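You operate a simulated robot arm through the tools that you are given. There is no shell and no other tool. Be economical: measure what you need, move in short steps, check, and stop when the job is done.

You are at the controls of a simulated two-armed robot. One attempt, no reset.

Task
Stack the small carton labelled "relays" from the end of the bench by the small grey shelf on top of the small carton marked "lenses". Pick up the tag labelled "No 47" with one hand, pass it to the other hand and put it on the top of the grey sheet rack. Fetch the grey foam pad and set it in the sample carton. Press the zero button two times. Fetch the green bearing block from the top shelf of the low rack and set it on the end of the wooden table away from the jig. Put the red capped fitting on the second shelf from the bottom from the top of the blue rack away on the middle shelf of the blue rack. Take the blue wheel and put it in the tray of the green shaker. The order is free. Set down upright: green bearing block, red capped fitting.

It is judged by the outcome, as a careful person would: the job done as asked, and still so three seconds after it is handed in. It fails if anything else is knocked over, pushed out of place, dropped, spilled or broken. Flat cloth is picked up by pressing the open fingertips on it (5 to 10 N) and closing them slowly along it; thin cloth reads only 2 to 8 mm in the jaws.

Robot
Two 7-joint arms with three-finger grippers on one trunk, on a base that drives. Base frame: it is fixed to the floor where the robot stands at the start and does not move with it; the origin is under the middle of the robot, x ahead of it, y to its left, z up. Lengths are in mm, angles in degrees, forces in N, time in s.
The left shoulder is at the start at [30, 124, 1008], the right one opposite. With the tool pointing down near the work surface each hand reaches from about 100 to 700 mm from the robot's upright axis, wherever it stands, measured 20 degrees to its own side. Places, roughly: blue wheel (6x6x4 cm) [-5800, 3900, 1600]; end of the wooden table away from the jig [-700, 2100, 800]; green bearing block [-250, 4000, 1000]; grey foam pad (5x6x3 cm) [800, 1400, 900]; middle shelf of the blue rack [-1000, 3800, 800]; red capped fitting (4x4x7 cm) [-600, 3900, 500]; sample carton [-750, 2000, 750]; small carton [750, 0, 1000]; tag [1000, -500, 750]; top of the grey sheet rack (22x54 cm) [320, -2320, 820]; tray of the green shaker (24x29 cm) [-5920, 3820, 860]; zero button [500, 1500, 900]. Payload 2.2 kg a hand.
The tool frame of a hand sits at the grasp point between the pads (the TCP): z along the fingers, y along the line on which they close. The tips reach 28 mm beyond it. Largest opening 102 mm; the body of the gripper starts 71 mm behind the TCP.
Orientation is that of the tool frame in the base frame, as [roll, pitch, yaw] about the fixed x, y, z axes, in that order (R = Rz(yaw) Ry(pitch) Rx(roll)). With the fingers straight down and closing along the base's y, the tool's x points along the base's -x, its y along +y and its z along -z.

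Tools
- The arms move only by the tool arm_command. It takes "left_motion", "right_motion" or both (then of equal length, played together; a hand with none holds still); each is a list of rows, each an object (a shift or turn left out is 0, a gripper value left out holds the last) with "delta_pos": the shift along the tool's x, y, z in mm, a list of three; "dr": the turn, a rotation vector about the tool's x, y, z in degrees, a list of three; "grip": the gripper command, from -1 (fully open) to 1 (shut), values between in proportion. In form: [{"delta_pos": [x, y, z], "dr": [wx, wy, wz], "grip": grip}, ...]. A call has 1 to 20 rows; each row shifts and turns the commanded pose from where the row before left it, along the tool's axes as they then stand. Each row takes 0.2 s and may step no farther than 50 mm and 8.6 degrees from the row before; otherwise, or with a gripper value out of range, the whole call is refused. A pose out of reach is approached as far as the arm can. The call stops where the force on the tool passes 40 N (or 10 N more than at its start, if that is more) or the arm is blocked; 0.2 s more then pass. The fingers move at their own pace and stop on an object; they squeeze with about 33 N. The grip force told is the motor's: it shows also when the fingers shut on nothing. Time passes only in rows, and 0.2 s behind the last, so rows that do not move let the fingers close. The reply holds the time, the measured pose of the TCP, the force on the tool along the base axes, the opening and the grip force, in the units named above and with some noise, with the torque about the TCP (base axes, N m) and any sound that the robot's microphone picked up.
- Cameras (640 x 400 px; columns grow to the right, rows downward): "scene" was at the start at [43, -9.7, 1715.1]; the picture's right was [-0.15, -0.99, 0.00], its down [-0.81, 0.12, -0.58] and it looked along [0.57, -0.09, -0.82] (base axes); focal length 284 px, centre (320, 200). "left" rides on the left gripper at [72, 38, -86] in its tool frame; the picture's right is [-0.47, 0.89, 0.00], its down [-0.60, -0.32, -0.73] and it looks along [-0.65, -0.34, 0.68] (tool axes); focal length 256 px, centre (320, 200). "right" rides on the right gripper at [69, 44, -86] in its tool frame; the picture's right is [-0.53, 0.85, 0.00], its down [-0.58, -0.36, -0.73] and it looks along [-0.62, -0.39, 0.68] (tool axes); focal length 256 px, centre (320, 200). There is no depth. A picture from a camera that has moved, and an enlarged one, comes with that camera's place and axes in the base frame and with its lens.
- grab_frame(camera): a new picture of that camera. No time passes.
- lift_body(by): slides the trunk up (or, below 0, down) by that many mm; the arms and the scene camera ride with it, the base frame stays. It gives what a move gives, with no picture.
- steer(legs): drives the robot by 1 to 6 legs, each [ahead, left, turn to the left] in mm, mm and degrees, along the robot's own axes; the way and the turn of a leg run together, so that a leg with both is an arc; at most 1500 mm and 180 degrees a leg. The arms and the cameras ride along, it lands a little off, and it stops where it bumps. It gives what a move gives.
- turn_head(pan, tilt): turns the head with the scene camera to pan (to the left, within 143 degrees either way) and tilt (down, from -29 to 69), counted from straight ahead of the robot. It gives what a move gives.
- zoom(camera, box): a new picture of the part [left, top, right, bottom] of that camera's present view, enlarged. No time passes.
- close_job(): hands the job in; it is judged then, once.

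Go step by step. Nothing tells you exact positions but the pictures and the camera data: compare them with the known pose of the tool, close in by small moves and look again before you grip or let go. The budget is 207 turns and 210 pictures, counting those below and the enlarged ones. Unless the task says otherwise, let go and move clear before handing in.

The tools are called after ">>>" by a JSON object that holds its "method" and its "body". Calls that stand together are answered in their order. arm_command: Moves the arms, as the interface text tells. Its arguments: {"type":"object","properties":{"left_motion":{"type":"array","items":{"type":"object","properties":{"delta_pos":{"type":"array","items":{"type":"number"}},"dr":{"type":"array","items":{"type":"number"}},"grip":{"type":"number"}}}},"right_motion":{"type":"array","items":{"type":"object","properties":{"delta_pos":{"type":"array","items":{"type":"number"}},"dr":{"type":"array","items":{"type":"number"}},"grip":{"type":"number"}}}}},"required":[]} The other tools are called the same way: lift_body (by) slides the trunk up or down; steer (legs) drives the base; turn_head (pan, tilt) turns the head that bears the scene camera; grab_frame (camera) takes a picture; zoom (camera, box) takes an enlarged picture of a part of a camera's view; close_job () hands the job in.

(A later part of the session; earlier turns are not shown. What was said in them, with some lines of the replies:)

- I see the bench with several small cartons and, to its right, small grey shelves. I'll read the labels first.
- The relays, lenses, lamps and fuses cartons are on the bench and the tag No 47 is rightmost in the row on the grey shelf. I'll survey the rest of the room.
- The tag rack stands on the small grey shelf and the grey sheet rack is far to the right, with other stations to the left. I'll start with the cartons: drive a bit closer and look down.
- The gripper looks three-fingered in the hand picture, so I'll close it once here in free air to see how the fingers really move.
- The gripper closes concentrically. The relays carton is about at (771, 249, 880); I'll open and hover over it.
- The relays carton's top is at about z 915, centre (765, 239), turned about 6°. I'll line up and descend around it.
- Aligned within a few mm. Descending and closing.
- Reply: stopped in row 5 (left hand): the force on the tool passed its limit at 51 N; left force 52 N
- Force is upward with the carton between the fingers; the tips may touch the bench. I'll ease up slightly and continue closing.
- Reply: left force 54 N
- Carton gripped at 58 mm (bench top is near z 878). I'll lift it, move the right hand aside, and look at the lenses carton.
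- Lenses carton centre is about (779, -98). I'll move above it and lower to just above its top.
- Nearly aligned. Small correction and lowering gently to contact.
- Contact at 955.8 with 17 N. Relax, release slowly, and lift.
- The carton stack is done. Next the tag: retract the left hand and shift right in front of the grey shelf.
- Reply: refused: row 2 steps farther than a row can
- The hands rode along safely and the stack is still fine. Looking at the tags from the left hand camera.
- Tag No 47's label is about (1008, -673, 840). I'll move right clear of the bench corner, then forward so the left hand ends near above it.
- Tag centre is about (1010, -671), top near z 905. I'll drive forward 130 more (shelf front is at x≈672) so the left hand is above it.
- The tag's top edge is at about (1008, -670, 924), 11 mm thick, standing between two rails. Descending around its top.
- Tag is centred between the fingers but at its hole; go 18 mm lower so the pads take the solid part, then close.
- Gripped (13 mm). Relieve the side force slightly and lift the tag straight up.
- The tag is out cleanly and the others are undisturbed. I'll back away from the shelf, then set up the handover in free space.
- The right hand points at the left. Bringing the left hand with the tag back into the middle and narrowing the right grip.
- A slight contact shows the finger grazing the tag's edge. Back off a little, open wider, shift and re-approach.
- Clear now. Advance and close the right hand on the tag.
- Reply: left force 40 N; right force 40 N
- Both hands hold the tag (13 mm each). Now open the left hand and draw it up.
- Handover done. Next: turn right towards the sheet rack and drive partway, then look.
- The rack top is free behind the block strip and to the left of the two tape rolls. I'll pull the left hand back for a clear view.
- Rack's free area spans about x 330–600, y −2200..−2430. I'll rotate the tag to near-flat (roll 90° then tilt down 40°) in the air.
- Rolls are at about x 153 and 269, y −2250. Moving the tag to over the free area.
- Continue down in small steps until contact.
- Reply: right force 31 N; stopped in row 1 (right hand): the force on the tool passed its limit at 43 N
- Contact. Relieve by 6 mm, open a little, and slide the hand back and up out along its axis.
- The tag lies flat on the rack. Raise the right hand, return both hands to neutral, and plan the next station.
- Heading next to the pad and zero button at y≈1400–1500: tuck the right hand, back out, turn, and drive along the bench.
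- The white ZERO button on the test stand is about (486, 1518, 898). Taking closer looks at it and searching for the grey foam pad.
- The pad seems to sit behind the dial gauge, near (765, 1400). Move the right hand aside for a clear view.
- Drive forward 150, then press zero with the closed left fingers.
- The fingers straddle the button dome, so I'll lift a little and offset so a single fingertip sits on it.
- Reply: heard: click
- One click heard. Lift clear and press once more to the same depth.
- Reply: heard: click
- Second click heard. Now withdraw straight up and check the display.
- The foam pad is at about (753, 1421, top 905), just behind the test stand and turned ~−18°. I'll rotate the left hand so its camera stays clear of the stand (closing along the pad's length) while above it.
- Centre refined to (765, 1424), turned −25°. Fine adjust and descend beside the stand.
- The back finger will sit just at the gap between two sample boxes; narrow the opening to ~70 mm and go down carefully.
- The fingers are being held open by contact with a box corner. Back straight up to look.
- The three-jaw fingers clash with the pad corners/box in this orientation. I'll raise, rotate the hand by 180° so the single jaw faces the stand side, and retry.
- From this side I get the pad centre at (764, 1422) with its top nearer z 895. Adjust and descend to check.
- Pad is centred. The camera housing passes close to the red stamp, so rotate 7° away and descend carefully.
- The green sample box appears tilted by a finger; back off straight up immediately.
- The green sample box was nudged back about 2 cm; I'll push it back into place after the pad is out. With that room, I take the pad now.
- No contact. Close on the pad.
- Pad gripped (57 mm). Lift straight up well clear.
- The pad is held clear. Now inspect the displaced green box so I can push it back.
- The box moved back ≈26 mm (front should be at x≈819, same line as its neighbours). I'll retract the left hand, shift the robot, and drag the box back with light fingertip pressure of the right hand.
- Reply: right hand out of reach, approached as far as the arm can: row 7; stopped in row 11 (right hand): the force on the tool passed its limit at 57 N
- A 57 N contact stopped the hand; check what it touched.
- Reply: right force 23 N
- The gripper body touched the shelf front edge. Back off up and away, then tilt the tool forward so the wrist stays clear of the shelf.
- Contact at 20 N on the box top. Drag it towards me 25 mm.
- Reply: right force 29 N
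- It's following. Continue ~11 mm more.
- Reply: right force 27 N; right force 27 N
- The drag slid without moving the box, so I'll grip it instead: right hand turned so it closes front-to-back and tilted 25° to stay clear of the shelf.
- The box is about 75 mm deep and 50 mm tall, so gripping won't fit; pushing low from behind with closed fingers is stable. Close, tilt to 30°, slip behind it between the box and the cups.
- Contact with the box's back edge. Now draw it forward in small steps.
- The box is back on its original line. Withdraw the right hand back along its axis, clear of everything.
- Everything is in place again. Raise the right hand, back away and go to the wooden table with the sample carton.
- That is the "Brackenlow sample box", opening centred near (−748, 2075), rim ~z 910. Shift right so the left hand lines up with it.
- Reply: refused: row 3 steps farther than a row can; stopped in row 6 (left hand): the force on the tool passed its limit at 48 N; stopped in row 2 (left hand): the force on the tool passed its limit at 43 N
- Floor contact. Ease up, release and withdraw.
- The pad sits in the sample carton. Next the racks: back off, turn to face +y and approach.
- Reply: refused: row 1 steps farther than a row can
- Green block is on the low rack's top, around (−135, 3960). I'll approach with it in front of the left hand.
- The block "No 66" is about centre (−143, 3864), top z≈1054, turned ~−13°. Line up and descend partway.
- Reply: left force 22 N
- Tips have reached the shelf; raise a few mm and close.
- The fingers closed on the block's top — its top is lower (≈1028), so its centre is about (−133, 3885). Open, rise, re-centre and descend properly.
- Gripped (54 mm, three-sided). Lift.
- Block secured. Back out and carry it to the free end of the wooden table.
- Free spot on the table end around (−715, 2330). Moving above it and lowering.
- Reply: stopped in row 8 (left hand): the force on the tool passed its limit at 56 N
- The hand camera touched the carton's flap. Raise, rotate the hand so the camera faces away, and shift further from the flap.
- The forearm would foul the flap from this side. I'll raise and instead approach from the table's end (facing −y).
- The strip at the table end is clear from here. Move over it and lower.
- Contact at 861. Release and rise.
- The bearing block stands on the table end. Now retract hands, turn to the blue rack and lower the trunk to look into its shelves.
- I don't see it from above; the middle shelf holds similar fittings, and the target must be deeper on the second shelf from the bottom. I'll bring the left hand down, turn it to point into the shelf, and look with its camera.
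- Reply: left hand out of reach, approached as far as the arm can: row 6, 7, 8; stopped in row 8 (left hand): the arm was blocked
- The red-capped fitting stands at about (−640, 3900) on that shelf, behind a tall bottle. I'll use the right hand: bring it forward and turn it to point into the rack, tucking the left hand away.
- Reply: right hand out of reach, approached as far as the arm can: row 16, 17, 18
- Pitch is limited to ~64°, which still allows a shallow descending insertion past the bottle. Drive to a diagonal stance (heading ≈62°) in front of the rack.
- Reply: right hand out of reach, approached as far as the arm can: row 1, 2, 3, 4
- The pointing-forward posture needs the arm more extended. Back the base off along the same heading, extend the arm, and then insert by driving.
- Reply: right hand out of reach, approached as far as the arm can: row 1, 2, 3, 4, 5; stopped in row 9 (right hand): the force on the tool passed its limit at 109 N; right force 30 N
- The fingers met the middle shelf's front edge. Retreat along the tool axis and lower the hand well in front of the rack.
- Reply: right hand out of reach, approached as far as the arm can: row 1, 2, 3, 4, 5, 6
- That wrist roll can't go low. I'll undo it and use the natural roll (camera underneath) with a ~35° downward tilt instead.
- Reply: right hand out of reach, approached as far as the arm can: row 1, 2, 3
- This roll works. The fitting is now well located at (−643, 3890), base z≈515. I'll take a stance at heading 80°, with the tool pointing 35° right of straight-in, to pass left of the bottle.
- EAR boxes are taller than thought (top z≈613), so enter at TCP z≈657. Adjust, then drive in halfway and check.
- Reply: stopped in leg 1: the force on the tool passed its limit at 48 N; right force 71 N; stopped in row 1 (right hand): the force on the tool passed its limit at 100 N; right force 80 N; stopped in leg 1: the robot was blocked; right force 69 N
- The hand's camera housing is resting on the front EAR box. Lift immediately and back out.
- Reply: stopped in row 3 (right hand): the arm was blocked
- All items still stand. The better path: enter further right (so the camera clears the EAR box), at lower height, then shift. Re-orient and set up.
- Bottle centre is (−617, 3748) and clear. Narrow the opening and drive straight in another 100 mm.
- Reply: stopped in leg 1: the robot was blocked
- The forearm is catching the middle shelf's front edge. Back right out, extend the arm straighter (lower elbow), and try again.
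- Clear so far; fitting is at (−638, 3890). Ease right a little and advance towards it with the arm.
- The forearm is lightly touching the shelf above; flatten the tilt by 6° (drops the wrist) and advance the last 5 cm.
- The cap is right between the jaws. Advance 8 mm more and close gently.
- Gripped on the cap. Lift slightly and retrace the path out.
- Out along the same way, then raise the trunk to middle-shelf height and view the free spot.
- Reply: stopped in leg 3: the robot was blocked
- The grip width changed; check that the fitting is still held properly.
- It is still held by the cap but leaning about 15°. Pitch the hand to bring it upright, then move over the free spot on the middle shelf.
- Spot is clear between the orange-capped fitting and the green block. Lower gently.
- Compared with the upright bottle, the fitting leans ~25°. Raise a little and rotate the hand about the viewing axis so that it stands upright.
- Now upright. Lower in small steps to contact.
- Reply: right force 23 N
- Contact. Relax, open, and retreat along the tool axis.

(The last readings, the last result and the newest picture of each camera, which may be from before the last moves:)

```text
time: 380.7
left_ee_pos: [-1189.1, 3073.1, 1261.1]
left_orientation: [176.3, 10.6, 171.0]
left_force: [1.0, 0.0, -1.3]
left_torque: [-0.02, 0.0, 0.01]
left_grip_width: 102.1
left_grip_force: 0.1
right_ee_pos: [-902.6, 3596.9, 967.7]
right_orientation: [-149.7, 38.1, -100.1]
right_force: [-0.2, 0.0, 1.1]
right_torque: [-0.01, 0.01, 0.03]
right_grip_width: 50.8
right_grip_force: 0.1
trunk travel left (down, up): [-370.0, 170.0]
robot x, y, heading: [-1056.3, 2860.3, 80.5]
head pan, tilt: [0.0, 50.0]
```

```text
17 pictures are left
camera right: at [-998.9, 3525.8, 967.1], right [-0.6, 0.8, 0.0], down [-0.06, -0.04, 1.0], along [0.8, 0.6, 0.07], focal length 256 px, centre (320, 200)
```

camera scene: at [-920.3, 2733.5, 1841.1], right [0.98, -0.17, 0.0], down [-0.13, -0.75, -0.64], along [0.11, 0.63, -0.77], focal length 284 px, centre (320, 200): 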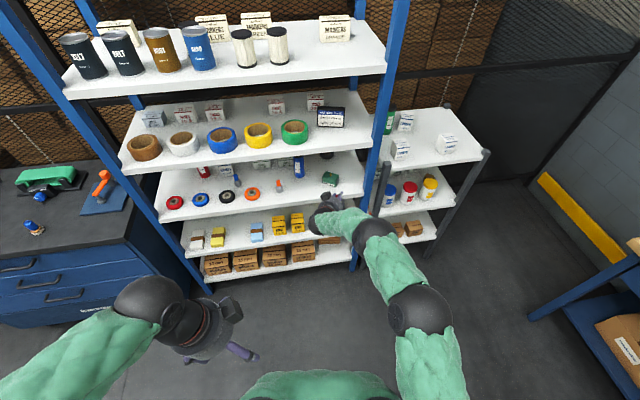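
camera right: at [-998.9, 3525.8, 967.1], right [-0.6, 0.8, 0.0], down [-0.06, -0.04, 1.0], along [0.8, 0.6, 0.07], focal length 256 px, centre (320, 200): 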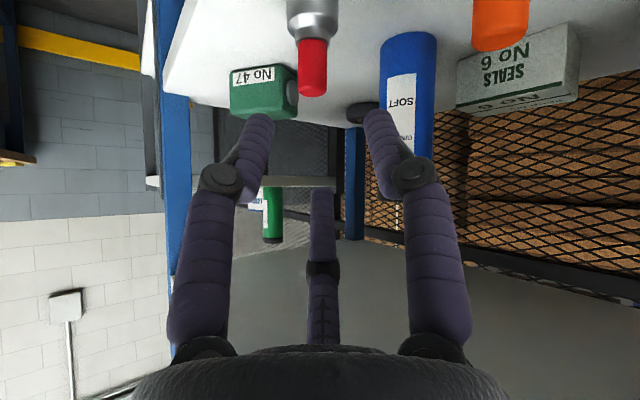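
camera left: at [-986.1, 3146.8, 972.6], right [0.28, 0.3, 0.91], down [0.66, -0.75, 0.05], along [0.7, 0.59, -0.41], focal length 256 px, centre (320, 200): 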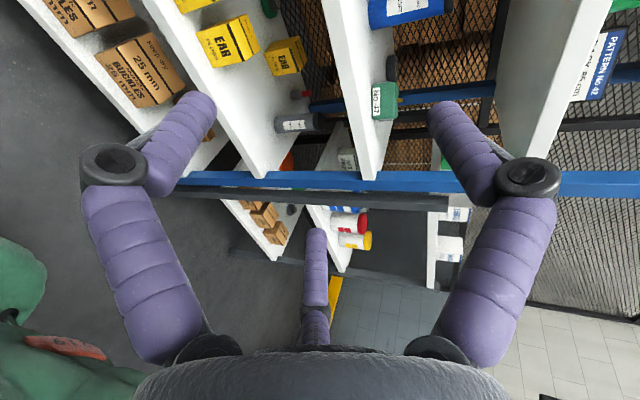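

The red-capped fitting stands on the middle shelf. Now back off, turn towards −x and look for the way to the blue wheel and green shaker.

>>> {"method": "steer", "body": {"legs": [[-150, 0, 0], [0, 0, 100]]}}

>>> {"method": "turn_head", "body": {"pan": -10, "tilt": 18}}

>>> {"method": "grab_frame", "body": {"camera": "scene"}}

```text
time: 384.8
left_ee_pos: [-1402.3, 2747.2, 1259.8]
left_orientation: [176.5, 10.7, -135.4]
left_force: [-0.6, 0.2, -0.2]
left_torque: [-0.03, -0.05, -0.01]
left_grip_width: 102.0
left_grip_force: 0.1
right_ee_pos: [-1653.8, 3287.7, 966.0]
right_orientation: [-149.5, 38.1, -46.5]
right_force: [-0.2, 0.7, -0.6]
right_torque: [0.01, -0.09, -0.04]
right_grip_width: 50.9
right_grip_force: 0.0
trunk travel left (down, up): [-370.0, 170.0]
robot x, y, heading: [-1145.3, 2730.5, 134.1]
head pan, tilt: [0.0, 50.0]
stopped in leg 2: the robot was blocked; the commanded pose is now the measured one
```

```text
time: 385.7
left_ee_pos: [-1398.3, 2746.8, 1262.0]
left_orientation: [176.4, 10.6, -135.4]
left_force: [-0.7, 0.1, -0.6]
left_torque: [-0.02, -0.02, -0.05]
left_grip_width: 101.9
left_grip_force: 0.0
right_ee_pos: [-1652.3, 3287.3, 969.6]
right_orientation: [-149.6, 38.3, -46.5]
right_force: [-0.6, -1.1, -0.5]
right_torque: [0.01, -0.01, 0.02]
right_grip_width: 50.9
right_grip_force: 0.1
trunk travel left (down, up): [-370.0, 170.0]
robot x, y, heading: [-1147.0, 2729.5, 134.2]
head pan, tilt: [-10.0, 18.0]
```

```text
16 pictures are left
camera scene: at [-1177.8, 2787.4, 1889.8], right [0.83, 0.56, 0.0], down [0.17, -0.26, -0.95], along [-0.54, 0.79, -0.31], focal length 284 px, centre (320, 200)
```

scene: 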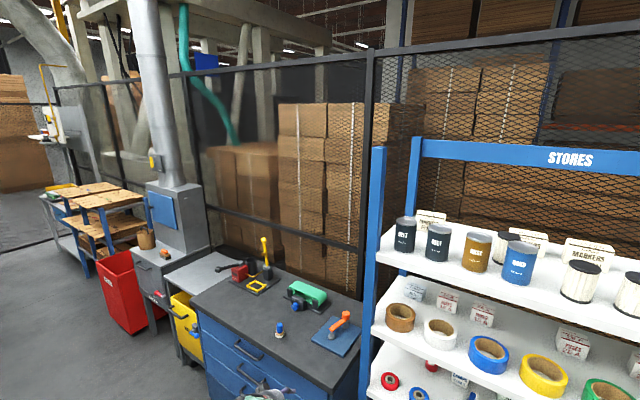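

The right arm touched the drawer cabinet while turning. Turn back a bit, raise the trunk, and continue clear of it.

>>> {"method": "steer", "body": {"legs": [[0, 0, -20]]}}

>>> {"method": "lift_body", "body": {"by": 165}}

>>> {"method": "arm_command", "body": {"right_motion": [{"delta_pos": [-15, -10, -40]}, {"delta_pos": [-15, -10, -40]}, {"delta_pos": [-15, -10, -40]}, {"delta_pos": [-15, -10, -40]}, {"delta_pos": [-15, -10, -40]}, {}]}}

>>> {"method": "grab_frame", "body": {"camera": "scene"}}

```text
time: 387.2
left_ee_pos: [-1379.4, 2831.0, 1261.7]
left_orientation: [176.3, 10.7, -154.8]
left_force: [-0.2, 0.2, -0.8]
left_torque: [0.0, 0.01, 0.0]
left_grip_width: 102.2
left_grip_force: 0.0
right_ee_pos: [-1435.4, 3424.5, 968.7]
right_orientation: [-149.7, 38.3, -66.0]
right_force: [0.2, 0.1, -0.2]
right_torque: [0.03, 0.0, 0.01]
right_grip_width: 50.9
right_grip_force: 0.1
trunk travel left (down, up): [-370.0, 170.0]
robot x, y, heading: [-1143.9, 2728.8, 114.9]
head pan, tilt: [-10.0, 18.0]
```

```text
time: 389.1
left_ee_pos: [-1378.8, 2830.1, 1425.9]
left_orientation: [176.3, 10.7, -155.0]
left_force: [0.6, -0.6, -0.1]
left_torque: [0.02, 0.0, -0.01]
left_grip_width: 101.8
left_grip_force: 0.1
right_ee_pos: [-1436.3, 3425.4, 1132.7]
right_orientation: [-149.7, 38.3, -66.0]
right_force: [-0.2, 0.0, -0.4]
right_torque: [-0.04, 0.01, -0.02]
right_grip_width: 50.9
right_grip_force: 0.1
trunk travel left (down, up): [-535.0, 5.0]
robot x, y, heading: [-1148.0, 2730.1, 114.7]
head pan, tilt: [-10.0, 18.0]
```

```text
time: 390.5
left_ee_pos: [-1379.6, 2829.7, 1426.4]
left_orientation: [176.3, 10.8, -154.9]
left_force: [-0.9, -0.2, -0.1]
left_torque: [0.01, 0.02, 0.02]
left_grip_width: 101.9
left_grip_force: 0.0
right_ee_pos: [-1463.0, 3339.7, 1336.2]
right_orientation: [-149.8, 38.2, -66.0]
right_force: [-0.1, -0.3, -0.4]
right_torque: [-0.03, -0.05, 0.01]
right_grip_width: 50.8
right_grip_force: 0.0
trunk travel left (down, up): [-535.0, 5.0]
robot x, y, heading: [-1147.7, 2729.2, 114.9]
head pan, tilt: [-10.0, 18.0]
```

```text
15 pictures are left
camera scene: at [-1157.2, 2795.6, 2054.9], right [0.97, 0.25, 0.0], down [0.08, -0.3, -0.95], along [-0.24, 0.92, -0.31], focal length 284 px, centre (320, 200)
```

scene: 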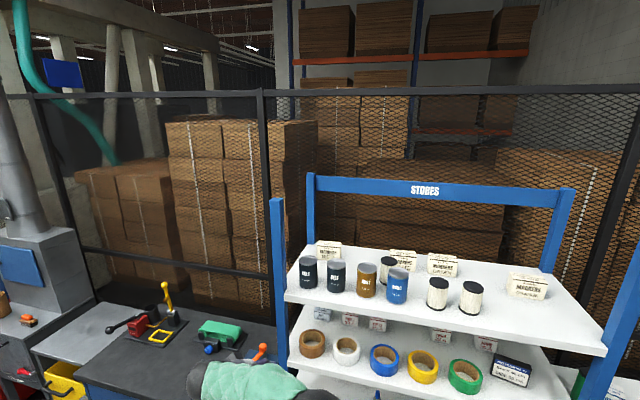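

>>> {"method": "steer", "body": {"legs": [[0, 0, 65]]}}

>>> {"method": "turn_head", "body": {"pan": -12, "tilt": 18}}

>>> {"method": "grab_frame", "body": {"camera": "scene"}}

```text
time: 392.2
left_ee_pos: [-1404.1, 2740.5, 1427.5]
left_orientation: [176.2, 10.7, -134.1]
left_force: [-0.4, -0.2, -0.1]
left_torque: [0.01, 0.05, -0.02]
left_grip_width: 101.9
left_grip_force: 0.0
right_ee_pos: [-1663.4, 3188.0, 1336.6]
right_orientation: [-149.6, 38.3, -45.1]
right_force: [0.3, -0.3, 0.3]
right_torque: [-0.03, 0.0, 0.05]
right_grip_width: 51.0
right_grip_force: 0.0
trunk travel left (down, up): [-535.0, 5.0]
robot x, y, heading: [-1152.5, 2733.8, 135.9]
head pan, tilt: [-10.0, 18.0]
stopped in leg 1: the robot was blocked; the commanded pose is now the measured one
```

```text
time: 392.8
left_ee_pos: [-1405.1, 2741.8, 1426.4]
left_orientation: [176.3, 10.6, -133.9]
left_force: [-0.1, 0.3, 0.6]
left_torque: [-0.01, -0.02, 0.0]
left_grip_width: 102.1
left_grip_force: 0.1
right_ee_pos: [-1666.1, 3188.9, 1335.9]
right_orientation: [-149.6, 38.2, -45.0]
right_force: [-0.1, 0.1, -0.2]
right_torque: [0.01, 0.01, -0.05]
right_grip_width: 51.0
right_grip_force: 0.0
trunk travel left (down, up): [-535.0, 5.0]
robot x, y, heading: [-1154.2, 2735.3, 135.9]
head pan, tilt: [-12.0, 18.0]
```

```text
14 pictures are left
camera scene: at [-1183.2, 2789.5, 2054.9], right [0.83, 0.55, 0.0], down [0.17, -0.26, -0.95], along [-0.53, 0.79, -0.31], focal length 284 px, centre (320, 200)
```

scene: 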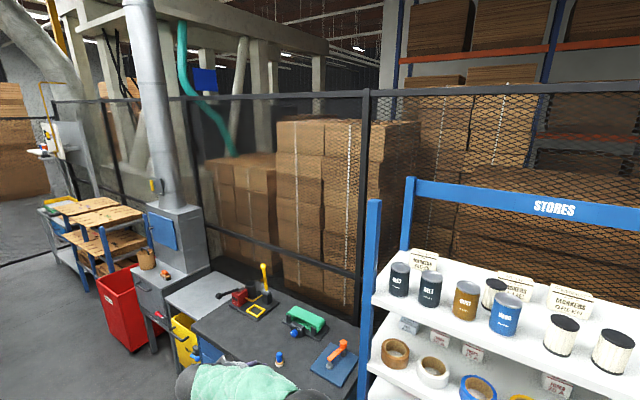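

The base itself is catching something behind; move +y a bit before completing the turn.

>>> {"method": "steer", "body": {"legs": [[120, -120, 0], [0, 0, 44]]}}

>>> {"method": "grab_frame", "body": {"camera": "scene"}}

```text
time: 396.3
left_ee_pos: [-1341.9, 2733.7, 1426.8]
left_orientation: [176.3, 10.6, -90.1]
left_force: [0.3, -0.2, -0.2]
left_torque: [0.01, -0.01, -0.01]
left_grip_width: 102.0
left_grip_force: 0.0
right_ee_pos: [-1836.6, 2876.6, 1334.5]
right_orientation: [-149.6, 38.2, -1.4]
right_force: [0.4, -0.3, 0.3]
right_torque: [-0.02, 0.03, 0.0]
right_grip_width: 51.0
right_grip_force: 0.1
trunk travel left (down, up): [-535.0, 5.0]
robot x, y, heading: [-1150.7, 2902.4, 179.2]
head pan, tilt: [-12.0, 18.0]
```

```text
13 pictures are left
camera scene: at [-1211.1, 2922.3, 2055.0], right [0.22, 0.98, 0.0], down [0.3, -0.07, -0.95], along [-0.93, 0.21, -0.31], focal length 284 px, centre (320, 200)
```

scene: 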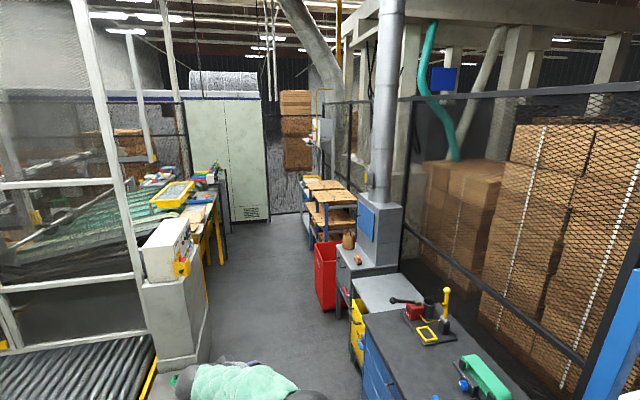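

There is a clear aisle along −x. Drive down it.

>>> {"method": "steer", "body": {"legs": [[1500, 0, 0.8], [1500, 0, 0], [900, -50, 0]]}}

>>> {"method": "turn_head", "body": {"pan": -50, "tilt": 22}}

>>> {"method": "grab_frame", "body": {"camera": "scene"}}

```text
time: 415.0
left_ee_pos: [-5209.7, 2769.5, 1425.3]
left_orientation: [176.2, 10.7, -88.5]
left_force: [0.3, -0.1, 1.0]
left_torque: [0.0, -0.01, 0.0]
left_grip_width: 102.1
left_grip_force: 0.0
right_ee_pos: [-5711.0, 2898.2, 1335.9]
right_orientation: [-149.6, 38.2, 0.3]
right_force: [0.5, 0.1, -0.3]
right_torque: [0.0, -0.01, 0.01]
right_grip_width: 50.9
right_grip_force: 0.0
trunk travel left (down, up): [-535.0, 5.0]
robot x, y, heading: [-5022.9, 2940.4, -179.1]
head pan, tilt: [-12.0, 18.0]
```

```text
time: 416.0
left_ee_pos: [-5210.5, 2769.7, 1426.3]
left_orientation: [176.3, 10.7, -88.5]
left_force: [0.0, 1.1, 0.2]
left_torque: [0.01, -0.03, 0.03]
left_grip_width: 102.1
left_grip_force: 0.0
right_ee_pos: [-5711.5, 2897.6, 1336.1]
right_orientation: [-149.6, 38.1, 0.3]
right_force: [0.3, -0.6, -0.2]
right_torque: [-0.01, -0.02, 0.0]
right_grip_width: 51.0
right_grip_force: 0.0
trunk travel left (down, up): [-535.0, 5.0]
robot x, y, heading: [-5027.9, 2943.9, -178.9]
head pan, tilt: [-50.0, 22.0]
```

```text
12 pictures are left
camera scene: at [-5055.3, 3013.9, 2048.5], right [0.75, 0.66, 0.0], down [0.25, -0.28, -0.93], along [-0.61, 0.7, -0.37], focal length 284 px, centre (320, 200)
```

scene: 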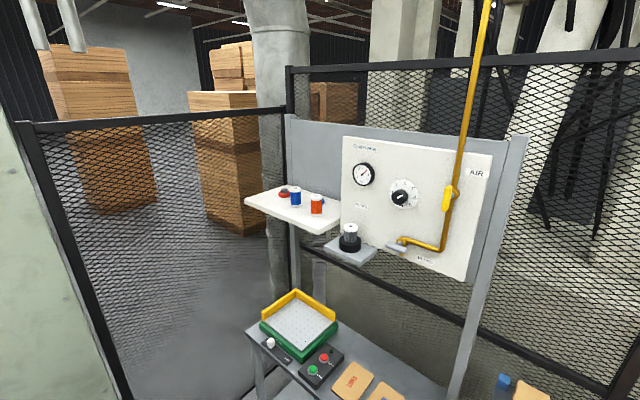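

>>> {"method": "zoom", "body": {"camera": "scene", "box": [235, 165, 355, 250]}}

```text
4.71 times, centred on (295, 208) of scene
camera zoom: at [-5055.3, 3013.9, 2048.5], right [0.75, 0.66, 0.0], down [0.25, -0.28, -0.93], along [-0.61, 0.7, -0.37], focal length 1335 px, centre (438, 165)
```

zoom: 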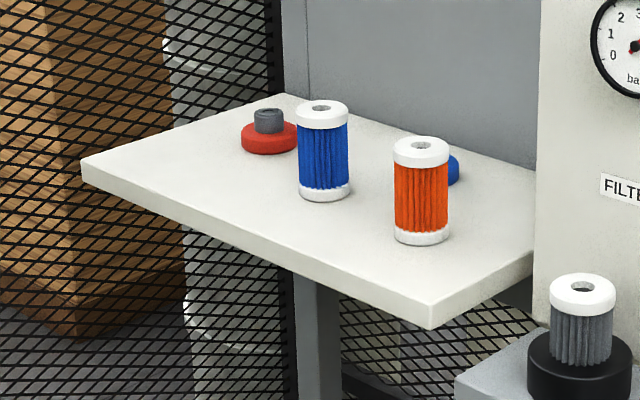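

The blue wheel is behind the orange filter on the high white shelf, around (−5766, 3853). Tuck the right arm, straighten the left tool, and move into position facing it.

>>> {"method": "arm_command", "body": {"right_motion": [{"delta_pos": [26.2, -29.6, -6.5]}, {"delta_pos": [26.2, -29.6, -6.5]}, {"delta_pos": [26.2, -29.6, -6.5]}, {"delta_pos": [26.2, -29.6, -6.5]}, {"delta_pos": [26.2, -29.6, -6.5]}, {"delta_pos": [26.2, -29.6, -6.5]}, {"delta_pos": [26.2, -29.6, -6.5]}, {"delta_pos": [26.2, -29.6, -6.5]}, {"delta_pos": [26.2, -29.6, -6.5]}, {}], "left_motion": [{"dr": [0, 5.4, 0]}, {"dr": [0, 5.3, 0]}, {"delta_pos": [0, 0, -40]}, {"delta_pos": [0, 0, -40]}, {"delta_pos": [0, 0, -40]}, {"delta_pos": [0, 0, -40]}, {"delta_pos": [0, 0, -40]}, {"delta_pos": [0, 0, -40]}, {}, {}]}}

>>> {"method": "steer", "body": {"legs": [[0, 0, -91], [0, 614, 0], [330, 0, 0]]}}

>>> {"method": "turn_head", "body": {"pan": 10, "tilt": 35}}

>>> {"method": "grab_frame", "body": {"camera": "scene"}}

```text
time: 418.2
left_ee_pos: [-5197.5, 2765.8, 1667.4]
left_orientation: [176.4, 0.0, -87.9]
left_force: [0.5, 0.2, -0.3]
left_torque: [0.03, -0.04, 0.0]
left_grip_width: 102.0
left_grip_force: 0.1
right_ee_pos: [-5412.8, 3100.2, 1336.9]
right_orientation: [-149.6, 38.2, 0.4]
right_force: [0.1, 0.7, -0.1]
right_torque: [0.03, 0.0, -0.02]
right_grip_width: 50.9
right_grip_force: 0.3
trunk travel left (down, up): [-535.0, 5.0]
robot x, y, heading: [-5021.2, 2941.0, -179.0]
head pan, tilt: [-50.0, 22.0]
```

```text
time: 427.3
left_ee_pos: [-5859.2, 3399.5, 1667.6]
left_orientation: [176.4, 0.0, -176.0]
left_force: [-0.1, 0.4, -0.2]
left_torque: [0.04, 0.0, 0.02]
left_grip_width: 102.0
left_grip_force: 0.1
right_ee_pos: [-5532.9, 3625.9, 1337.6]
right_orientation: [-149.5, 38.3, -87.8]
right_force: [-0.1, 0.4, 0.0]
right_torque: [-0.02, -0.01, -0.02]
right_grip_width: 50.9
right_grip_force: 0.1
trunk travel left (down, up): [-535.0, 5.0]
robot x, y, heading: [-5680.9, 3236.1, 92.9]
head pan, tilt: [-50.0, 22.0]
```

```text
time: 428.6
left_ee_pos: [-5858.7, 3400.8, 1666.4]
left_orientation: [176.3, 0.0, -176.0]
left_force: [-0.1, 0.0, 0.5]
left_torque: [-0.01, 0.0, 0.0]
left_grip_width: 101.8
left_grip_force: 0.0
right_ee_pos: [-5532.4, 3628.0, 1337.2]
right_orientation: [-149.6, 38.1, -87.8]
right_force: [-0.2, 0.7, 0.1]
right_torque: [0.02, -0.01, -0.03]
right_grip_width: 51.0
right_grip_force: 0.1
trunk travel left (down, up): [-535.0, 5.0]
robot x, y, heading: [-5679.2, 3235.6, 93.3]
head pan, tilt: [10.0, 35.0]
```

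```text
10 pictures are left
camera scene: at [-5695.1, 3292.8, 2027.8], right [0.97, 0.22, 0.0], down [0.13, -0.56, -0.82], along [-0.18, 0.8, -0.57], focal length 284 px, centre (320, 200)
```

scene: 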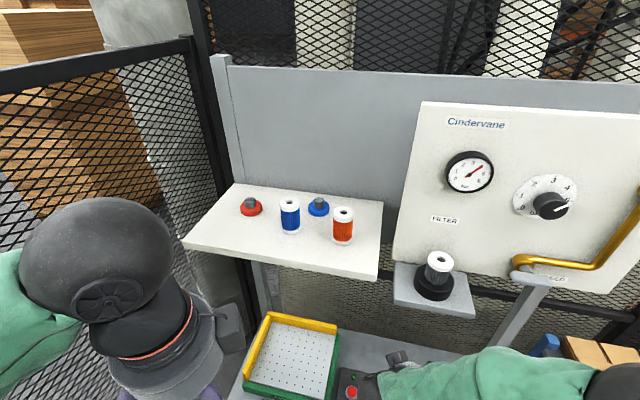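

Triangulating, the wheel is at about (−5849, 3950, 1541), behind the two filters. I'll approach along a slanted axis from the front-right. First reposition and orient the left hand.

>>> {"method": "arm_command", "body": {"right_motion": [{"delta_pos": [29.5, -11.7, -20]}, {"delta_pos": [29.5, -11.7, -20]}, {"delta_pos": [29.5, -11.7, -20]}, {"delta_pos": [29.5, -11.7, -20]}, {}]}}

>>> {"method": "steer", "body": {"legs": [[104, -15, -3.2]]}}

>>> {"method": "arm_command", "body": {"left_motion": [{"delta_pos": [0, 43, 0]}, {"delta_pos": [0, 43, 0]}, {"delta_pos": [0, 43, 0]}, {"delta_pos": [0, 43, 0]}, {"delta_pos": [0, 43, 0]}, {"dr": [-8.3, 0, 0]}, {"dr": [-8.3, 0, 0]}, {"dr": [-8.3, 0, 0]}, {"dr": [-8.3, 0, 0]}, {"dr": [0, 4.1, -6.3]}, {"dr": [0, 4.1, -6.3]}, {"dr": [0, 4.1, -6.3]}, {"dr": [0, 4.1, -6.3]}, {}]}}

```text
time: 429.8
left_ee_pos: [-5859.0, 3401.2, 1666.5]
left_orientation: [176.4, 0.1, -176.1]
left_force: [0.3, 0.1, 0.8]
left_torque: [-0.03, -0.04, -0.02]
left_grip_width: 102.0
left_grip_force: 0.2
right_ee_pos: [-5529.8, 3481.0, 1339.2]
right_orientation: [-149.6, 38.3, -87.9]
right_force: [0.0, -0.2, 0.4]
right_torque: [0.01, 0.01, -0.04]
right_grip_width: 50.8
right_grip_force: 0.1
trunk travel left (down, up): [-535.0, 5.0]
robot x, y, heading: [-5676.9, 3233.6, 93.1]
head pan, tilt: [10.0, 35.0]
```

```text
time: 430.9
left_ee_pos: [-5837.3, 3511.0, 1667.7]
left_orientation: [176.2, -0.1, -179.0]
left_force: [-0.1, 0.0, 0.1]
left_torque: [-0.02, 0.01, 0.01]
left_grip_width: 102.1
left_grip_force: 0.0
right_ee_pos: [-5503.7, 3573.7, 1338.9]
right_orientation: [-149.5, 38.2, -90.9]
right_force: [0.7, -0.8, -0.6]
right_torque: [0.01, -0.02, -0.01]
right_grip_width: 50.9
right_grip_force: 0.0
trunk travel left (down, up): [-535.0, 5.0]
robot x, y, heading: [-5664.3, 3339.8, 90.0]
head pan, tilt: [10.0, 35.0]
```

```text
time: 433.9
left_ee_pos: [-5842.0, 3726.0, 1680.5]
left_orientation: [143.6, 2.0, -149.0]
left_force: [-0.2, -0.4, -0.3]
left_torque: [0.03, -0.02, 0.02]
left_grip_width: 101.8
left_grip_force: 0.1
right_ee_pos: [-5502.9, 3572.5, 1339.0]
right_orientation: [-149.6, 38.2, -91.0]
right_force: [0.2, 0.1, -0.5]
right_torque: [0.03, 0.02, -0.01]
right_grip_width: 51.1
right_grip_force: 0.1
trunk travel left (down, up): [-535.0, 5.0]
robot x, y, heading: [-5664.9, 3339.7, 89.8]
head pan, tilt: [10.0, 35.0]
```

>>> {"method": "grab_frame", "body": {"camera": "left"}}

```text
9 pictures are left
camera left: at [-5894.2, 3669.5, 1770.1], right [0.01, 0.84, 0.54], down [0.86, -0.29, 0.42], along [0.51, 0.46, -0.73], focal length 256 px, centre (320, 200)
```

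left: 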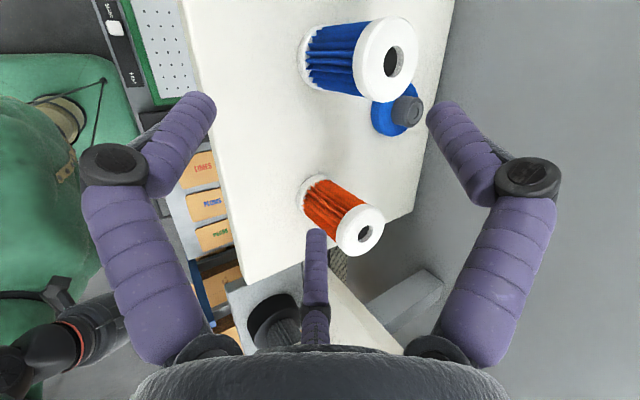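

With the hand view, the wheel is at about (−5833, 3882, 1575) and the filters are only ~60 mm tall. Move the base up 20 mm, rotate the jaws so none points at the blue filter, and hover over the wheel.

>>> {"method": "lift_body", "body": {"by": 5}}

>>> {"method": "steer", "body": {"legs": [[20, 0, 0]]}}

>>> {"method": "arm_command", "body": {"left_motion": [{"dr": [0, 0, -8], "grip": 0.2}, {"dr": [0, 0, -8]}, {"dr": [0, 0, -8]}, {"dr": [0, 0, -8]}, {"dr": [0, 0, -8]}, {"delta_pos": [-3.2, -35.1, 7.7]}, {"delta_pos": [-30.8, 5.9, 22.9]}, {"delta_pos": [-30.8, 5.9, 22.9]}, {"delta_pos": [-30.8, 5.9, 22.9]}, {"delta_pos": [-8.3, 23.2, 16.6]}, {}]}}

>>> {"method": "grab_frame", "body": {"camera": "left"}}

```text
time: 434.5
left_ee_pos: [-5841.2, 3726.3, 1687.1]
left_orientation: [143.7, 2.0, -149.0]
left_force: [1.3, -0.9, -0.8]
left_torque: [0.02, -0.03, -0.02]
left_grip_width: 101.8
left_grip_force: 0.1
right_ee_pos: [-5503.3, 3572.3, 1344.3]
right_orientation: [-149.6, 38.2, -91.0]
right_force: [0.3, -0.1, 0.6]
right_torque: [0.01, -0.02, -0.01]
right_grip_width: 51.1
right_grip_force: 0.1
trunk travel left (down, up): [-540.0, 0.0]
robot x, y, heading: [-5660.8, 3335.1, 89.6]
head pan, tilt: [10.0, 35.0]
```

```text
time: 435.2
left_ee_pos: [-5841.8, 3738.5, 1688.5]
left_orientation: [143.4, 2.1, -149.0]
left_force: [0.5, -0.5, 0.1]
left_torque: [0.07, -0.01, 0.0]
left_grip_width: 101.9
left_grip_force: 0.1
right_ee_pos: [-5502.8, 3587.3, 1344.0]
right_orientation: [-149.6, 38.4, -90.8]
right_force: [-0.1, -0.6, -0.1]
right_torque: [0.0, -0.01, 0.03]
right_grip_width: 51.1
right_grip_force: 0.1
trunk travel left (down, up): [-540.0, 0.0]
robot x, y, heading: [-5667.8, 3357.6, 89.9]
head pan, tilt: [10.0, 35.0]
```

```text
time: 437.6
left_ee_pos: [-5831.9, 3880.6, 1658.2]
left_orientation: [151.8, 24.1, -114.5]
left_force: [-0.4, -0.5, 0.4]
left_torque: [0.02, 0.01, 0.0]
left_grip_width: 40.7
left_grip_force: 0.0
right_ee_pos: [-5503.3, 3591.4, 1344.2]
right_orientation: [-149.5, 38.1, -90.8]
right_force: [0.2, 0.3, 0.2]
right_torque: [0.01, -0.02, 0.03]
right_grip_width: 51.1
right_grip_force: 0.1
trunk travel left (down, up): [-540.0, 0.0]
robot x, y, heading: [-5663.8, 3356.9, 89.8]
head pan, tilt: [10.0, 35.0]
```

```text
8 pictures are left
camera left: at [-5866.0, 3784.1, 1714.1], right [-0.6, 0.55, 0.57], down [0.71, 0.06, 0.7], along [0.35, 0.83, -0.43], focal length 256 px, centre (320, 200)
```

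left: 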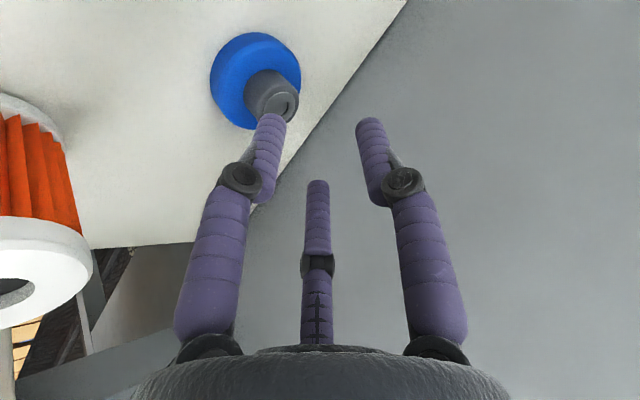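

Wheel centre (−5835, 3890, 1572). Open the jaws, centre, and reduce the tilt while lowering a little.

>>> {"method": "arm_command", "body": {"left_motion": [{"grip": -0.45}, {"delta_pos": [-6.3, 4.3, 5.5]}, {"delta_pos": [4.5, -4.75, 8.8], "dr": [5.77, 5.06, 0]}, {"delta_pos": [4.5, -4.75, 8.8], "dr": [5.77, 5.06, 0]}, {"delta_pos": [4.5, -4.75, 8.8], "dr": [5.77, 5.06, 0]}, {}]}}

>>> {"method": "grab_frame", "body": {"camera": "left"}}

```text
time: 439.1
left_ee_pos: [-5832.4, 3886.7, 1624.7]
left_orientation: [170.7, 9.7, -109.4]
left_force: [-0.1, -0.8, 0.3]
left_torque: [0.03, 0.02, 0.05]
left_grip_width: 73.9
left_grip_force: 0.0
right_ee_pos: [-5503.0, 3590.8, 1344.6]
right_orientation: [-149.6, 38.2, -90.8]
right_force: [-0.4, -0.7, -0.4]
right_torque: [-0.04, 0.01, -0.04]
right_grip_width: 51.0
right_grip_force: 0.0
trunk travel left (down, up): [-540.0, 0.0]
robot x, y, heading: [-5663.1, 3353.1, 90.2]
head pan, tilt: [10.0, 35.0]
```

```text
7 pictures are left
camera left: at [-5882.8, 3812.7, 1701.5], right [-0.68, 0.7, 0.22], down [0.57, 0.31, 0.76], along [0.47, 0.64, -0.61], focal length 256 px, centre (320, 200)
```

left: 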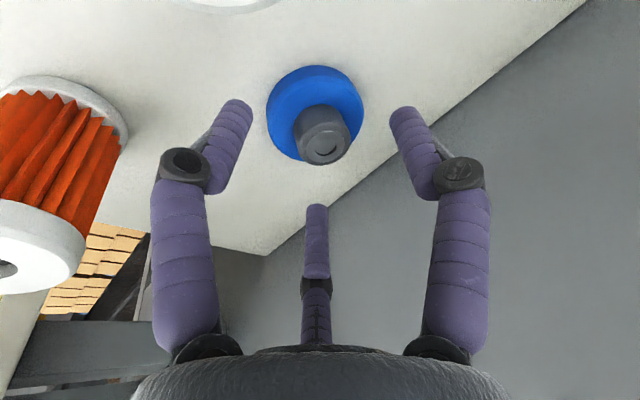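

Centred. Descend to the disc and close gently.

>>> {"method": "arm_command", "body": {"left_motion": [{"delta_pos": [2.2, 3.5, 0]}, {"delta_pos": [3, -2.9, 17.5]}, {}, {"delta_pos": [0.8, -0.8, 4.9]}, {}, {"delta_pos": [0.7, -0.6, 3.9]}, {}, {"grip": -0.2}, {"grip": 0.1}, {"grip": 0.5}, {}, {}]}}

>>> {"method": "grab_frame", "body": {"camera": "left"}}

```text
time: 441.6
left_ee_pos: [-5836.2, 3885.0, 1598.8]
left_orientation: [170.6, 9.8, -109.4]
left_force: [4.6, 3.1, 10.4]
left_torque: [0.04, 0.13, -0.01]
left_grip_width: 55.3
left_grip_force: 32.9
right_ee_pos: [-5500.9, 3591.7, 1343.2]
right_orientation: [-149.7, 38.2, -90.9]
right_force: [-0.7, 0.3, -0.2]
right_torque: [0.0, 0.02, -0.01]
right_grip_width: 51.1
right_grip_force: 0.0
trunk travel left (down, up): [-540.0, 0.0]
robot x, y, heading: [-5666.5, 3356.9, 89.8]
head pan, tilt: [10.0, 35.0]
```

```text
6 pictures are left
camera left: at [-5886.3, 3812.0, 1675.9], right [-0.68, 0.7, 0.22], down [0.57, 0.31, 0.76], along [0.47, 0.64, -0.61], focal length 256 px, centre (320, 200)
```

left: 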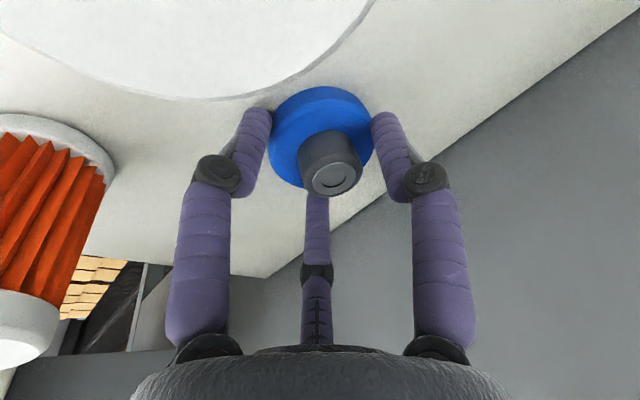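

Wheel gripped. Lift straight up, then slightly right, clear of the filters.

>>> {"method": "arm_command", "body": {"left_motion": [{"delta_pos": [-3, 2.8, -17], "grip": 1}, {"delta_pos": [-3, 2.8, -17]}, {"delta_pos": [-5, 4.8, -29]}, {"delta_pos": [-6.5, -18.8, 0]}, {}]}}

```text
time: 442.9
left_ee_pos: [-5818.1, 3883.8, 1660.7]
left_orientation: [170.7, 9.8, -109.4]
left_force: [0.0, -0.1, -1.5]
left_torque: [-0.01, -0.03, -0.03]
left_grip_width: 48.6
left_grip_force: 33.0
right_ee_pos: [-5503.2, 3592.0, 1344.2]
right_orientation: [-149.7, 38.2, -90.9]
right_force: [-0.5, -0.3, 0.6]
right_torque: [-0.02, -0.01, -0.03]
right_grip_width: 50.8
right_grip_force: 0.1
trunk travel left (down, up): [-540.0, 0.0]
robot x, y, heading: [-5669.0, 3356.5, 89.8]
head pan, tilt: [10.0, 35.0]
```

>>> {"method": "arm_command", "body": {"left_motion": [{"delta_pos": [-2.5, 2.4, -14.6]}, {}]}}

>>> {"method": "steer", "body": {"legs": [[-340, 0, 0]]}}

>>> {"method": "lift_body", "body": {"by": -400}}

>>> {"method": "arm_command", "body": {"left_motion": [{"dr": [4.7, 4.9, 0]}, {"dr": [4.7, 4.9, 0]}, {"delta_pos": [0, 0, 45]}, {"delta_pos": [0, 0, 45]}, {"delta_pos": [0, 0, 45]}, {"delta_pos": [0, 0, 45]}, {}]}}

>>> {"method": "turn_head", "body": {"pan": 10, "tilt": 42}}

>>> {"method": "grab_frame", "body": {"camera": "scene"}}

```text
time: 443.4
left_ee_pos: [-5818.8, 3883.4, 1677.0]
left_orientation: [170.7, 9.7, -109.4]
left_force: [-0.4, 0.0, -2.0]
left_torque: [-0.02, 0.02, 0.01]
left_grip_width: 48.4
left_grip_force: 32.8
right_ee_pos: [-5503.5, 3590.3, 1343.1]
right_orientation: [-149.6, 38.3, -90.8]
right_force: [0.9, 0.3, -0.4]
right_torque: [0.0, 0.04, 0.0]
right_grip_width: 50.9
right_grip_force: 0.1
trunk travel left (down, up): [-540.0, 0.0]
robot x, y, heading: [-5664.5, 3358.9, 90.0]
head pan, tilt: [10.0, 35.0]
```

```text
time: 445.7
left_ee_pos: [-5819.4, 3545.8, 1676.0]
left_orientation: [170.7, 9.8, -109.2]
left_force: [-0.6, -0.7, -1.5]
left_torque: [0.01, 0.0, -0.01]
left_grip_width: 48.3
left_grip_force: 33.0
right_ee_pos: [-5504.2, 3254.7, 1343.5]
right_orientation: [-149.5, 38.2, -90.7]
right_force: [-0.2, -0.4, 0.0]
right_torque: [0.01, 0.0, 0.01]
right_grip_width: 50.8
right_grip_force: 0.0
trunk travel left (down, up): [-540.0, 0.0]
robot x, y, heading: [-5666.5, 3019.4, 89.8]
head pan, tilt: [10.0, 35.0]
```

```text
time: 449.5
left_ee_pos: [-5818.7, 3544.9, 1276.1]
left_orientation: [170.7, 9.7, -109.3]
left_force: [-0.4, 0.0, -1.5]
left_torque: [-0.01, -0.01, 0.01]
left_grip_width: 48.1
left_grip_force: 32.9
right_ee_pos: [-5504.1, 3253.6, 944.9]
right_orientation: [-149.7, 38.2, -90.7]
right_force: [-0.4, 0.2, 0.4]
right_torque: [0.01, -0.01, 0.01]
right_grip_width: 50.8
right_grip_force: 0.0
trunk travel left (down, up): [-140.0, 400.0]
robot x, y, heading: [-5665.9, 3012.7, 89.9]
head pan, tilt: [10.0, 35.0]
```

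```text
time: 451.1
left_ee_pos: [-5818.9, 3546.3, 1097.9]
left_orientation: [-179.8, -0.1, -108.4]
left_force: [0.2, -0.4, -0.3]
left_torque: [-0.01, -0.02, -0.01]
left_grip_width: 47.6
left_grip_force: 33.6
right_ee_pos: [-5504.2, 3253.1, 942.9]
right_orientation: [-149.6, 38.2, -90.7]
right_force: [-0.1, 1.3, 0.4]
right_torque: [-0.02, -0.02, -0.03]
right_grip_width: 50.8
right_grip_force: 0.1
trunk travel left (down, up): [-140.0, 400.0]
robot x, y, heading: [-5667.5, 3022.3, 90.1]
head pan, tilt: [10.0, 35.0]
```

```text
time: 451.8
left_ee_pos: [-5819.0, 3546.7, 1097.4]
left_orientation: [-179.8, -0.1, -108.5]
left_force: [0.6, -0.1, -0.2]
left_torque: [0.01, 0.02, -0.01]
left_grip_width: 48.1
left_grip_force: 33.2
right_ee_pos: [-5503.2, 3254.4, 943.6]
right_orientation: [-149.6, 38.3, -90.7]
right_force: [-0.2, 0.2, 0.5]
right_torque: [0.02, -0.02, -0.01]
right_grip_width: 51.2
right_grip_force: 0.1
trunk travel left (down, up): [-140.0, 400.0]
robot x, y, heading: [-5667.4, 3018.0, 90.2]
head pan, tilt: [10.0, 42.0]
```

```text
5 pictures are left
camera scene: at [-5678.9, 3072.3, 1622.4], right [0.98, 0.17, 0.0], down [0.12, -0.66, -0.74], along [-0.13, 0.73, -0.67], focal length 284 px, centre (320, 200)
```

scene: 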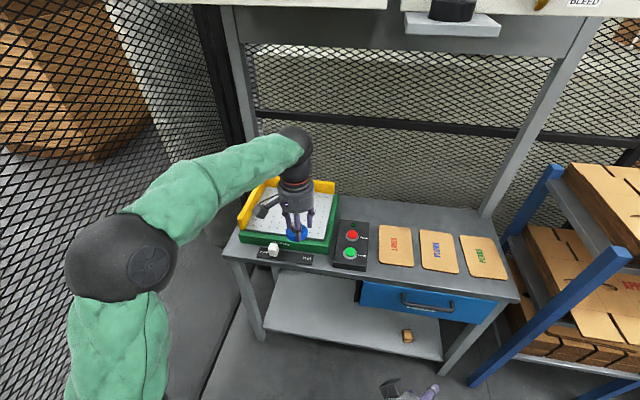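

The shaker tray's centre is at about (−5926, 3816). Drive so that the held wheel is above it.

>>> {"method": "steer", "body": {"legs": [[266, 106, 0]]}}

>>> {"method": "grab_frame", "body": {"camera": "left"}}

```text
time: 453.8
left_ee_pos: [-5925.6, 3824.7, 1098.2]
left_orientation: [-179.8, -0.1, -108.7]
left_force: [0.2, -0.9, -1.5]
left_torque: [-0.03, -0.01, 0.02]
left_grip_width: 47.7
left_grip_force: 32.8
right_ee_pos: [-5611.2, 3530.8, 944.0]
right_orientation: [-149.6, 38.1, -90.8]
right_force: [-0.2, 0.3, -0.1]
right_torque: [-0.01, -0.03, 0.04]
right_grip_width: 51.3
right_grip_force: 0.1
trunk travel left (down, up): [-140.0, 400.0]
robot x, y, heading: [-5771.7, 3295.4, 89.9]
head pan, tilt: [10.0, 42.0]
```

```text
4 pictures are left
camera left: at [-5982.9, 3769.3, 1183.1], right [-0.69, 0.72, 0.0], down [0.49, 0.47, 0.73], along [0.53, 0.5, -0.68], focal length 256 px, centre (320, 200)
```

left: 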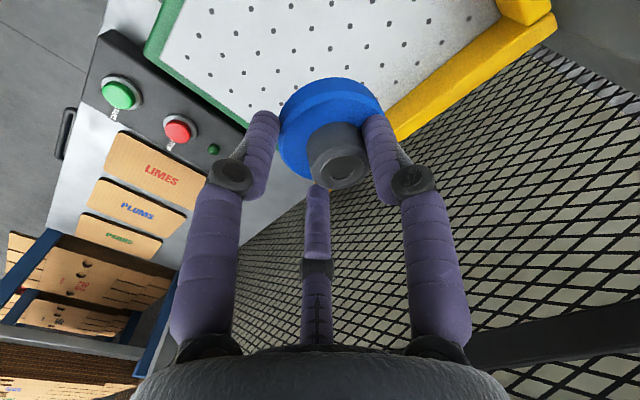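

The wheel is over the middle of the tray plate. Lower to contact.

>>> {"method": "arm_command", "body": {"left_motion": [{"delta_pos": [0, 0, 45]}, {"delta_pos": [0, 0, 45]}, {"delta_pos": [0, 0, 45]}, {"delta_pos": [0, 0, 25]}, {}, {"delta_pos": [0, 0, 5]}, {}, {"delta_pos": [0, 0, 5]}, {}, {"delta_pos": [0, 0, 5]}, {}]}}

>>> {"method": "arm_command", "body": {"left_motion": [{"delta_pos": [0, 0, 4]}, {}, {"delta_pos": [0, 0, 4]}, {}, {"delta_pos": [0, 0, 4]}, {}, {"delta_pos": [0, 0, 4]}, {}]}}

```text
time: 456.2
left_ee_pos: [-5924.9, 3824.8, 922.4]
left_orientation: [-179.8, -0.1, -108.6]
left_force: [-0.8, 0.1, -0.7]
left_torque: [-0.02, 0.0, -0.02]
left_grip_width: 46.9
left_grip_force: 32.7
right_ee_pos: [-5609.7, 3530.9, 943.7]
right_orientation: [-149.7, 38.2, -90.8]
right_force: [-0.1, 0.3, 1.0]
right_torque: [0.0, -0.05, 0.0]
right_grip_width: 50.9
right_grip_force: 0.1
trunk travel left (down, up): [-140.0, 400.0]
robot x, y, heading: [-5773.3, 3296.8, 89.7]
head pan, tilt: [10.0, 42.0]
```

```text
time: 458.0
left_ee_pos: [-5923.9, 3823.0, 911.2]
left_orientation: [-179.9, 0.4, -108.7]
left_force: [0.0, -3.2, 19.5]
left_torque: [0.46, 0.28, 0.02]
left_grip_width: 46.8
left_grip_force: 33.1
right_ee_pos: [-5609.8, 3528.7, 943.9]
right_orientation: [-149.6, 38.3, -90.8]
right_force: [-0.9, 0.5, -0.2]
right_torque: [-0.02, -0.02, -0.01]
right_grip_width: 51.2
right_grip_force: 0.1
trunk travel left (down, up): [-140.0, 400.0]
robot x, y, heading: [-5773.2, 3297.7, 90.0]
head pan, tilt: [10.0, 42.0]
```

Contact. Release and withdraw upward, then check.

>>> {"method": "arm_command", "body": {"left_motion": [{"delta_pos": [0, 0, -3]}, {"grip": 0.3}, {"grip": 0}, {"grip": -0.4}, {}, {"delta_pos": [0, 0, -20]}, {"delta_pos": [0, 0, -45]}, {"delta_pos": [0, 0, -45]}, {"delta_pos": [0, 0, -45]}, {"delta_pos": [0, 0, -45]}, {}]}}

>>> {"method": "grab_frame", "body": {"camera": "left"}}

```text
time: 460.4
left_ee_pos: [-5922.1, 3823.5, 1108.4]
left_orientation: [-179.8, -0.1, -108.6]
left_force: [-0.3, 0.2, 0.1]
left_torque: [0.0, 0.01, 0.0]
left_grip_width: 71.2
left_grip_force: 0.2
right_ee_pos: [-5611.3, 3531.1, 942.8]
right_orientation: [-149.6, 38.1, -90.9]
right_force: [0.9, 0.6, -0.5]
right_torque: [-0.03, 0.03, -0.02]
right_grip_width: 50.9
right_grip_force: 0.1
trunk travel left (down, up): [-140.0, 400.0]
robot x, y, heading: [-5772.5, 3292.5, 89.8]
head pan, tilt: [10.0, 42.0]
```

```text
3 pictures are left
camera left: at [-5980.5, 3767.8, 1194.1], right [-0.69, 0.72, 0.0], down [0.49, 0.47, 0.73], along [0.53, 0.5, -0.68], focal length 256 px, centre (320, 200)
```

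left: 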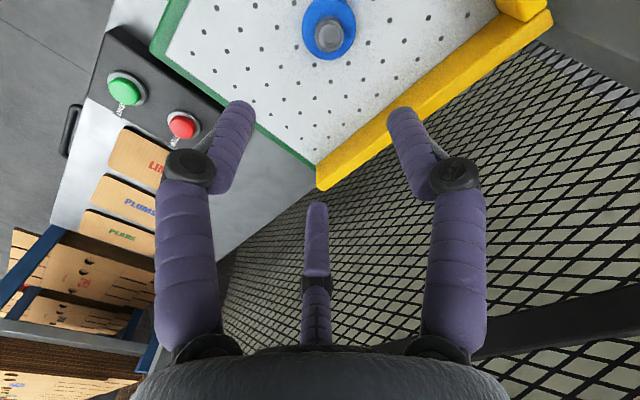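

The blue wheel lies flat in the shaker tray. I back clear of the table before handing in.

>>> {"method": "steer", "body": {"legs": [[-250, 0, 0]]}}

>>> {"method": "grab_frame", "body": {"camera": "scene"}}

```text
time: 462.2
left_ee_pos: [-5923.4, 3571.8, 1109.3]
left_orientation: [-179.8, 0.0, -108.4]
left_force: [0.1, -0.3, 0.3]
left_torque: [0.02, -0.02, 0.01]
left_grip_width: 71.4
left_grip_force: 0.2
right_ee_pos: [-5610.7, 3280.9, 945.5]
right_orientation: [-149.5, 38.4, -90.6]
right_force: [-0.5, 1.1, -0.2]
right_torque: [0.02, -0.03, 0.02]
right_grip_width: 51.0
right_grip_force: 0.0
trunk travel left (down, up): [-140.0, 400.0]
robot x, y, heading: [-5773.4, 3045.1, 90.4]
head pan, tilt: [10.0, 42.0]
```

```text
2 pictures are left
camera scene: at [-5785.8, 3097.6, 1622.4], right [0.98, 0.18, 0.0], down [0.12, -0.66, -0.74], along [-0.13, 0.73, -0.67], focal length 284 px, centre (320, 200)
```

scene: 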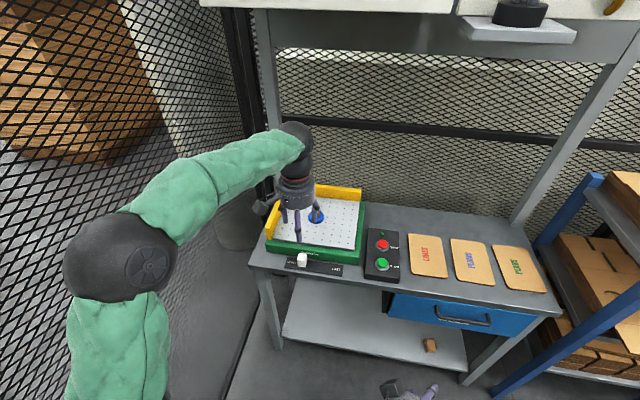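

All seven tasks are carried out and both hands are clear, so I am handing in.

>>> {"method": "close_job", "body": {}}

```text
The job is handed in.
```

I did all seven tasks and handed the job in, but a few contacts along the way could count against it.

**Done, as last seen in the pictures**
- The relays carton is on top of the lenses carton.
- Tag No 47 was passed from the left hand to the right and lies flat on the grey sheet rack.
- The grey foam pad is in the sample carton.
- The zero button was pressed twice, with a click heard each time.
- The green bearing block stands upright on the end of the wooden table away from the jig.
- The red capped fitting stands upright on the middle shelf of the blue rack.
- The blue wheel lies flat in the tray of the green shaker.

**Contacts that could count against it**
- **Sample box:** while reaching for the pad I pushed the green-labelled sample box back about 26 mm. I then drew it forward again until it lined up with its neighbours, to within a few mm.
- **Blue rack:** reaching for the fitting, I hit the front edge of the middle shelf at 109 N. I also rested the hand camera on an EAR box on the shelf below. Everything looked in place in the pictures afterwards.
- **Wooden table:** after I set the bearing block down, the base was blocked twice close to this table, probably by the table itself. I did not go back to check the block or the sample carton.
- **Lighter touches:** I also brushed the bench's overhead shelf, the sample carton's flap and possibly the drawer cabinet. I saw nothing move.
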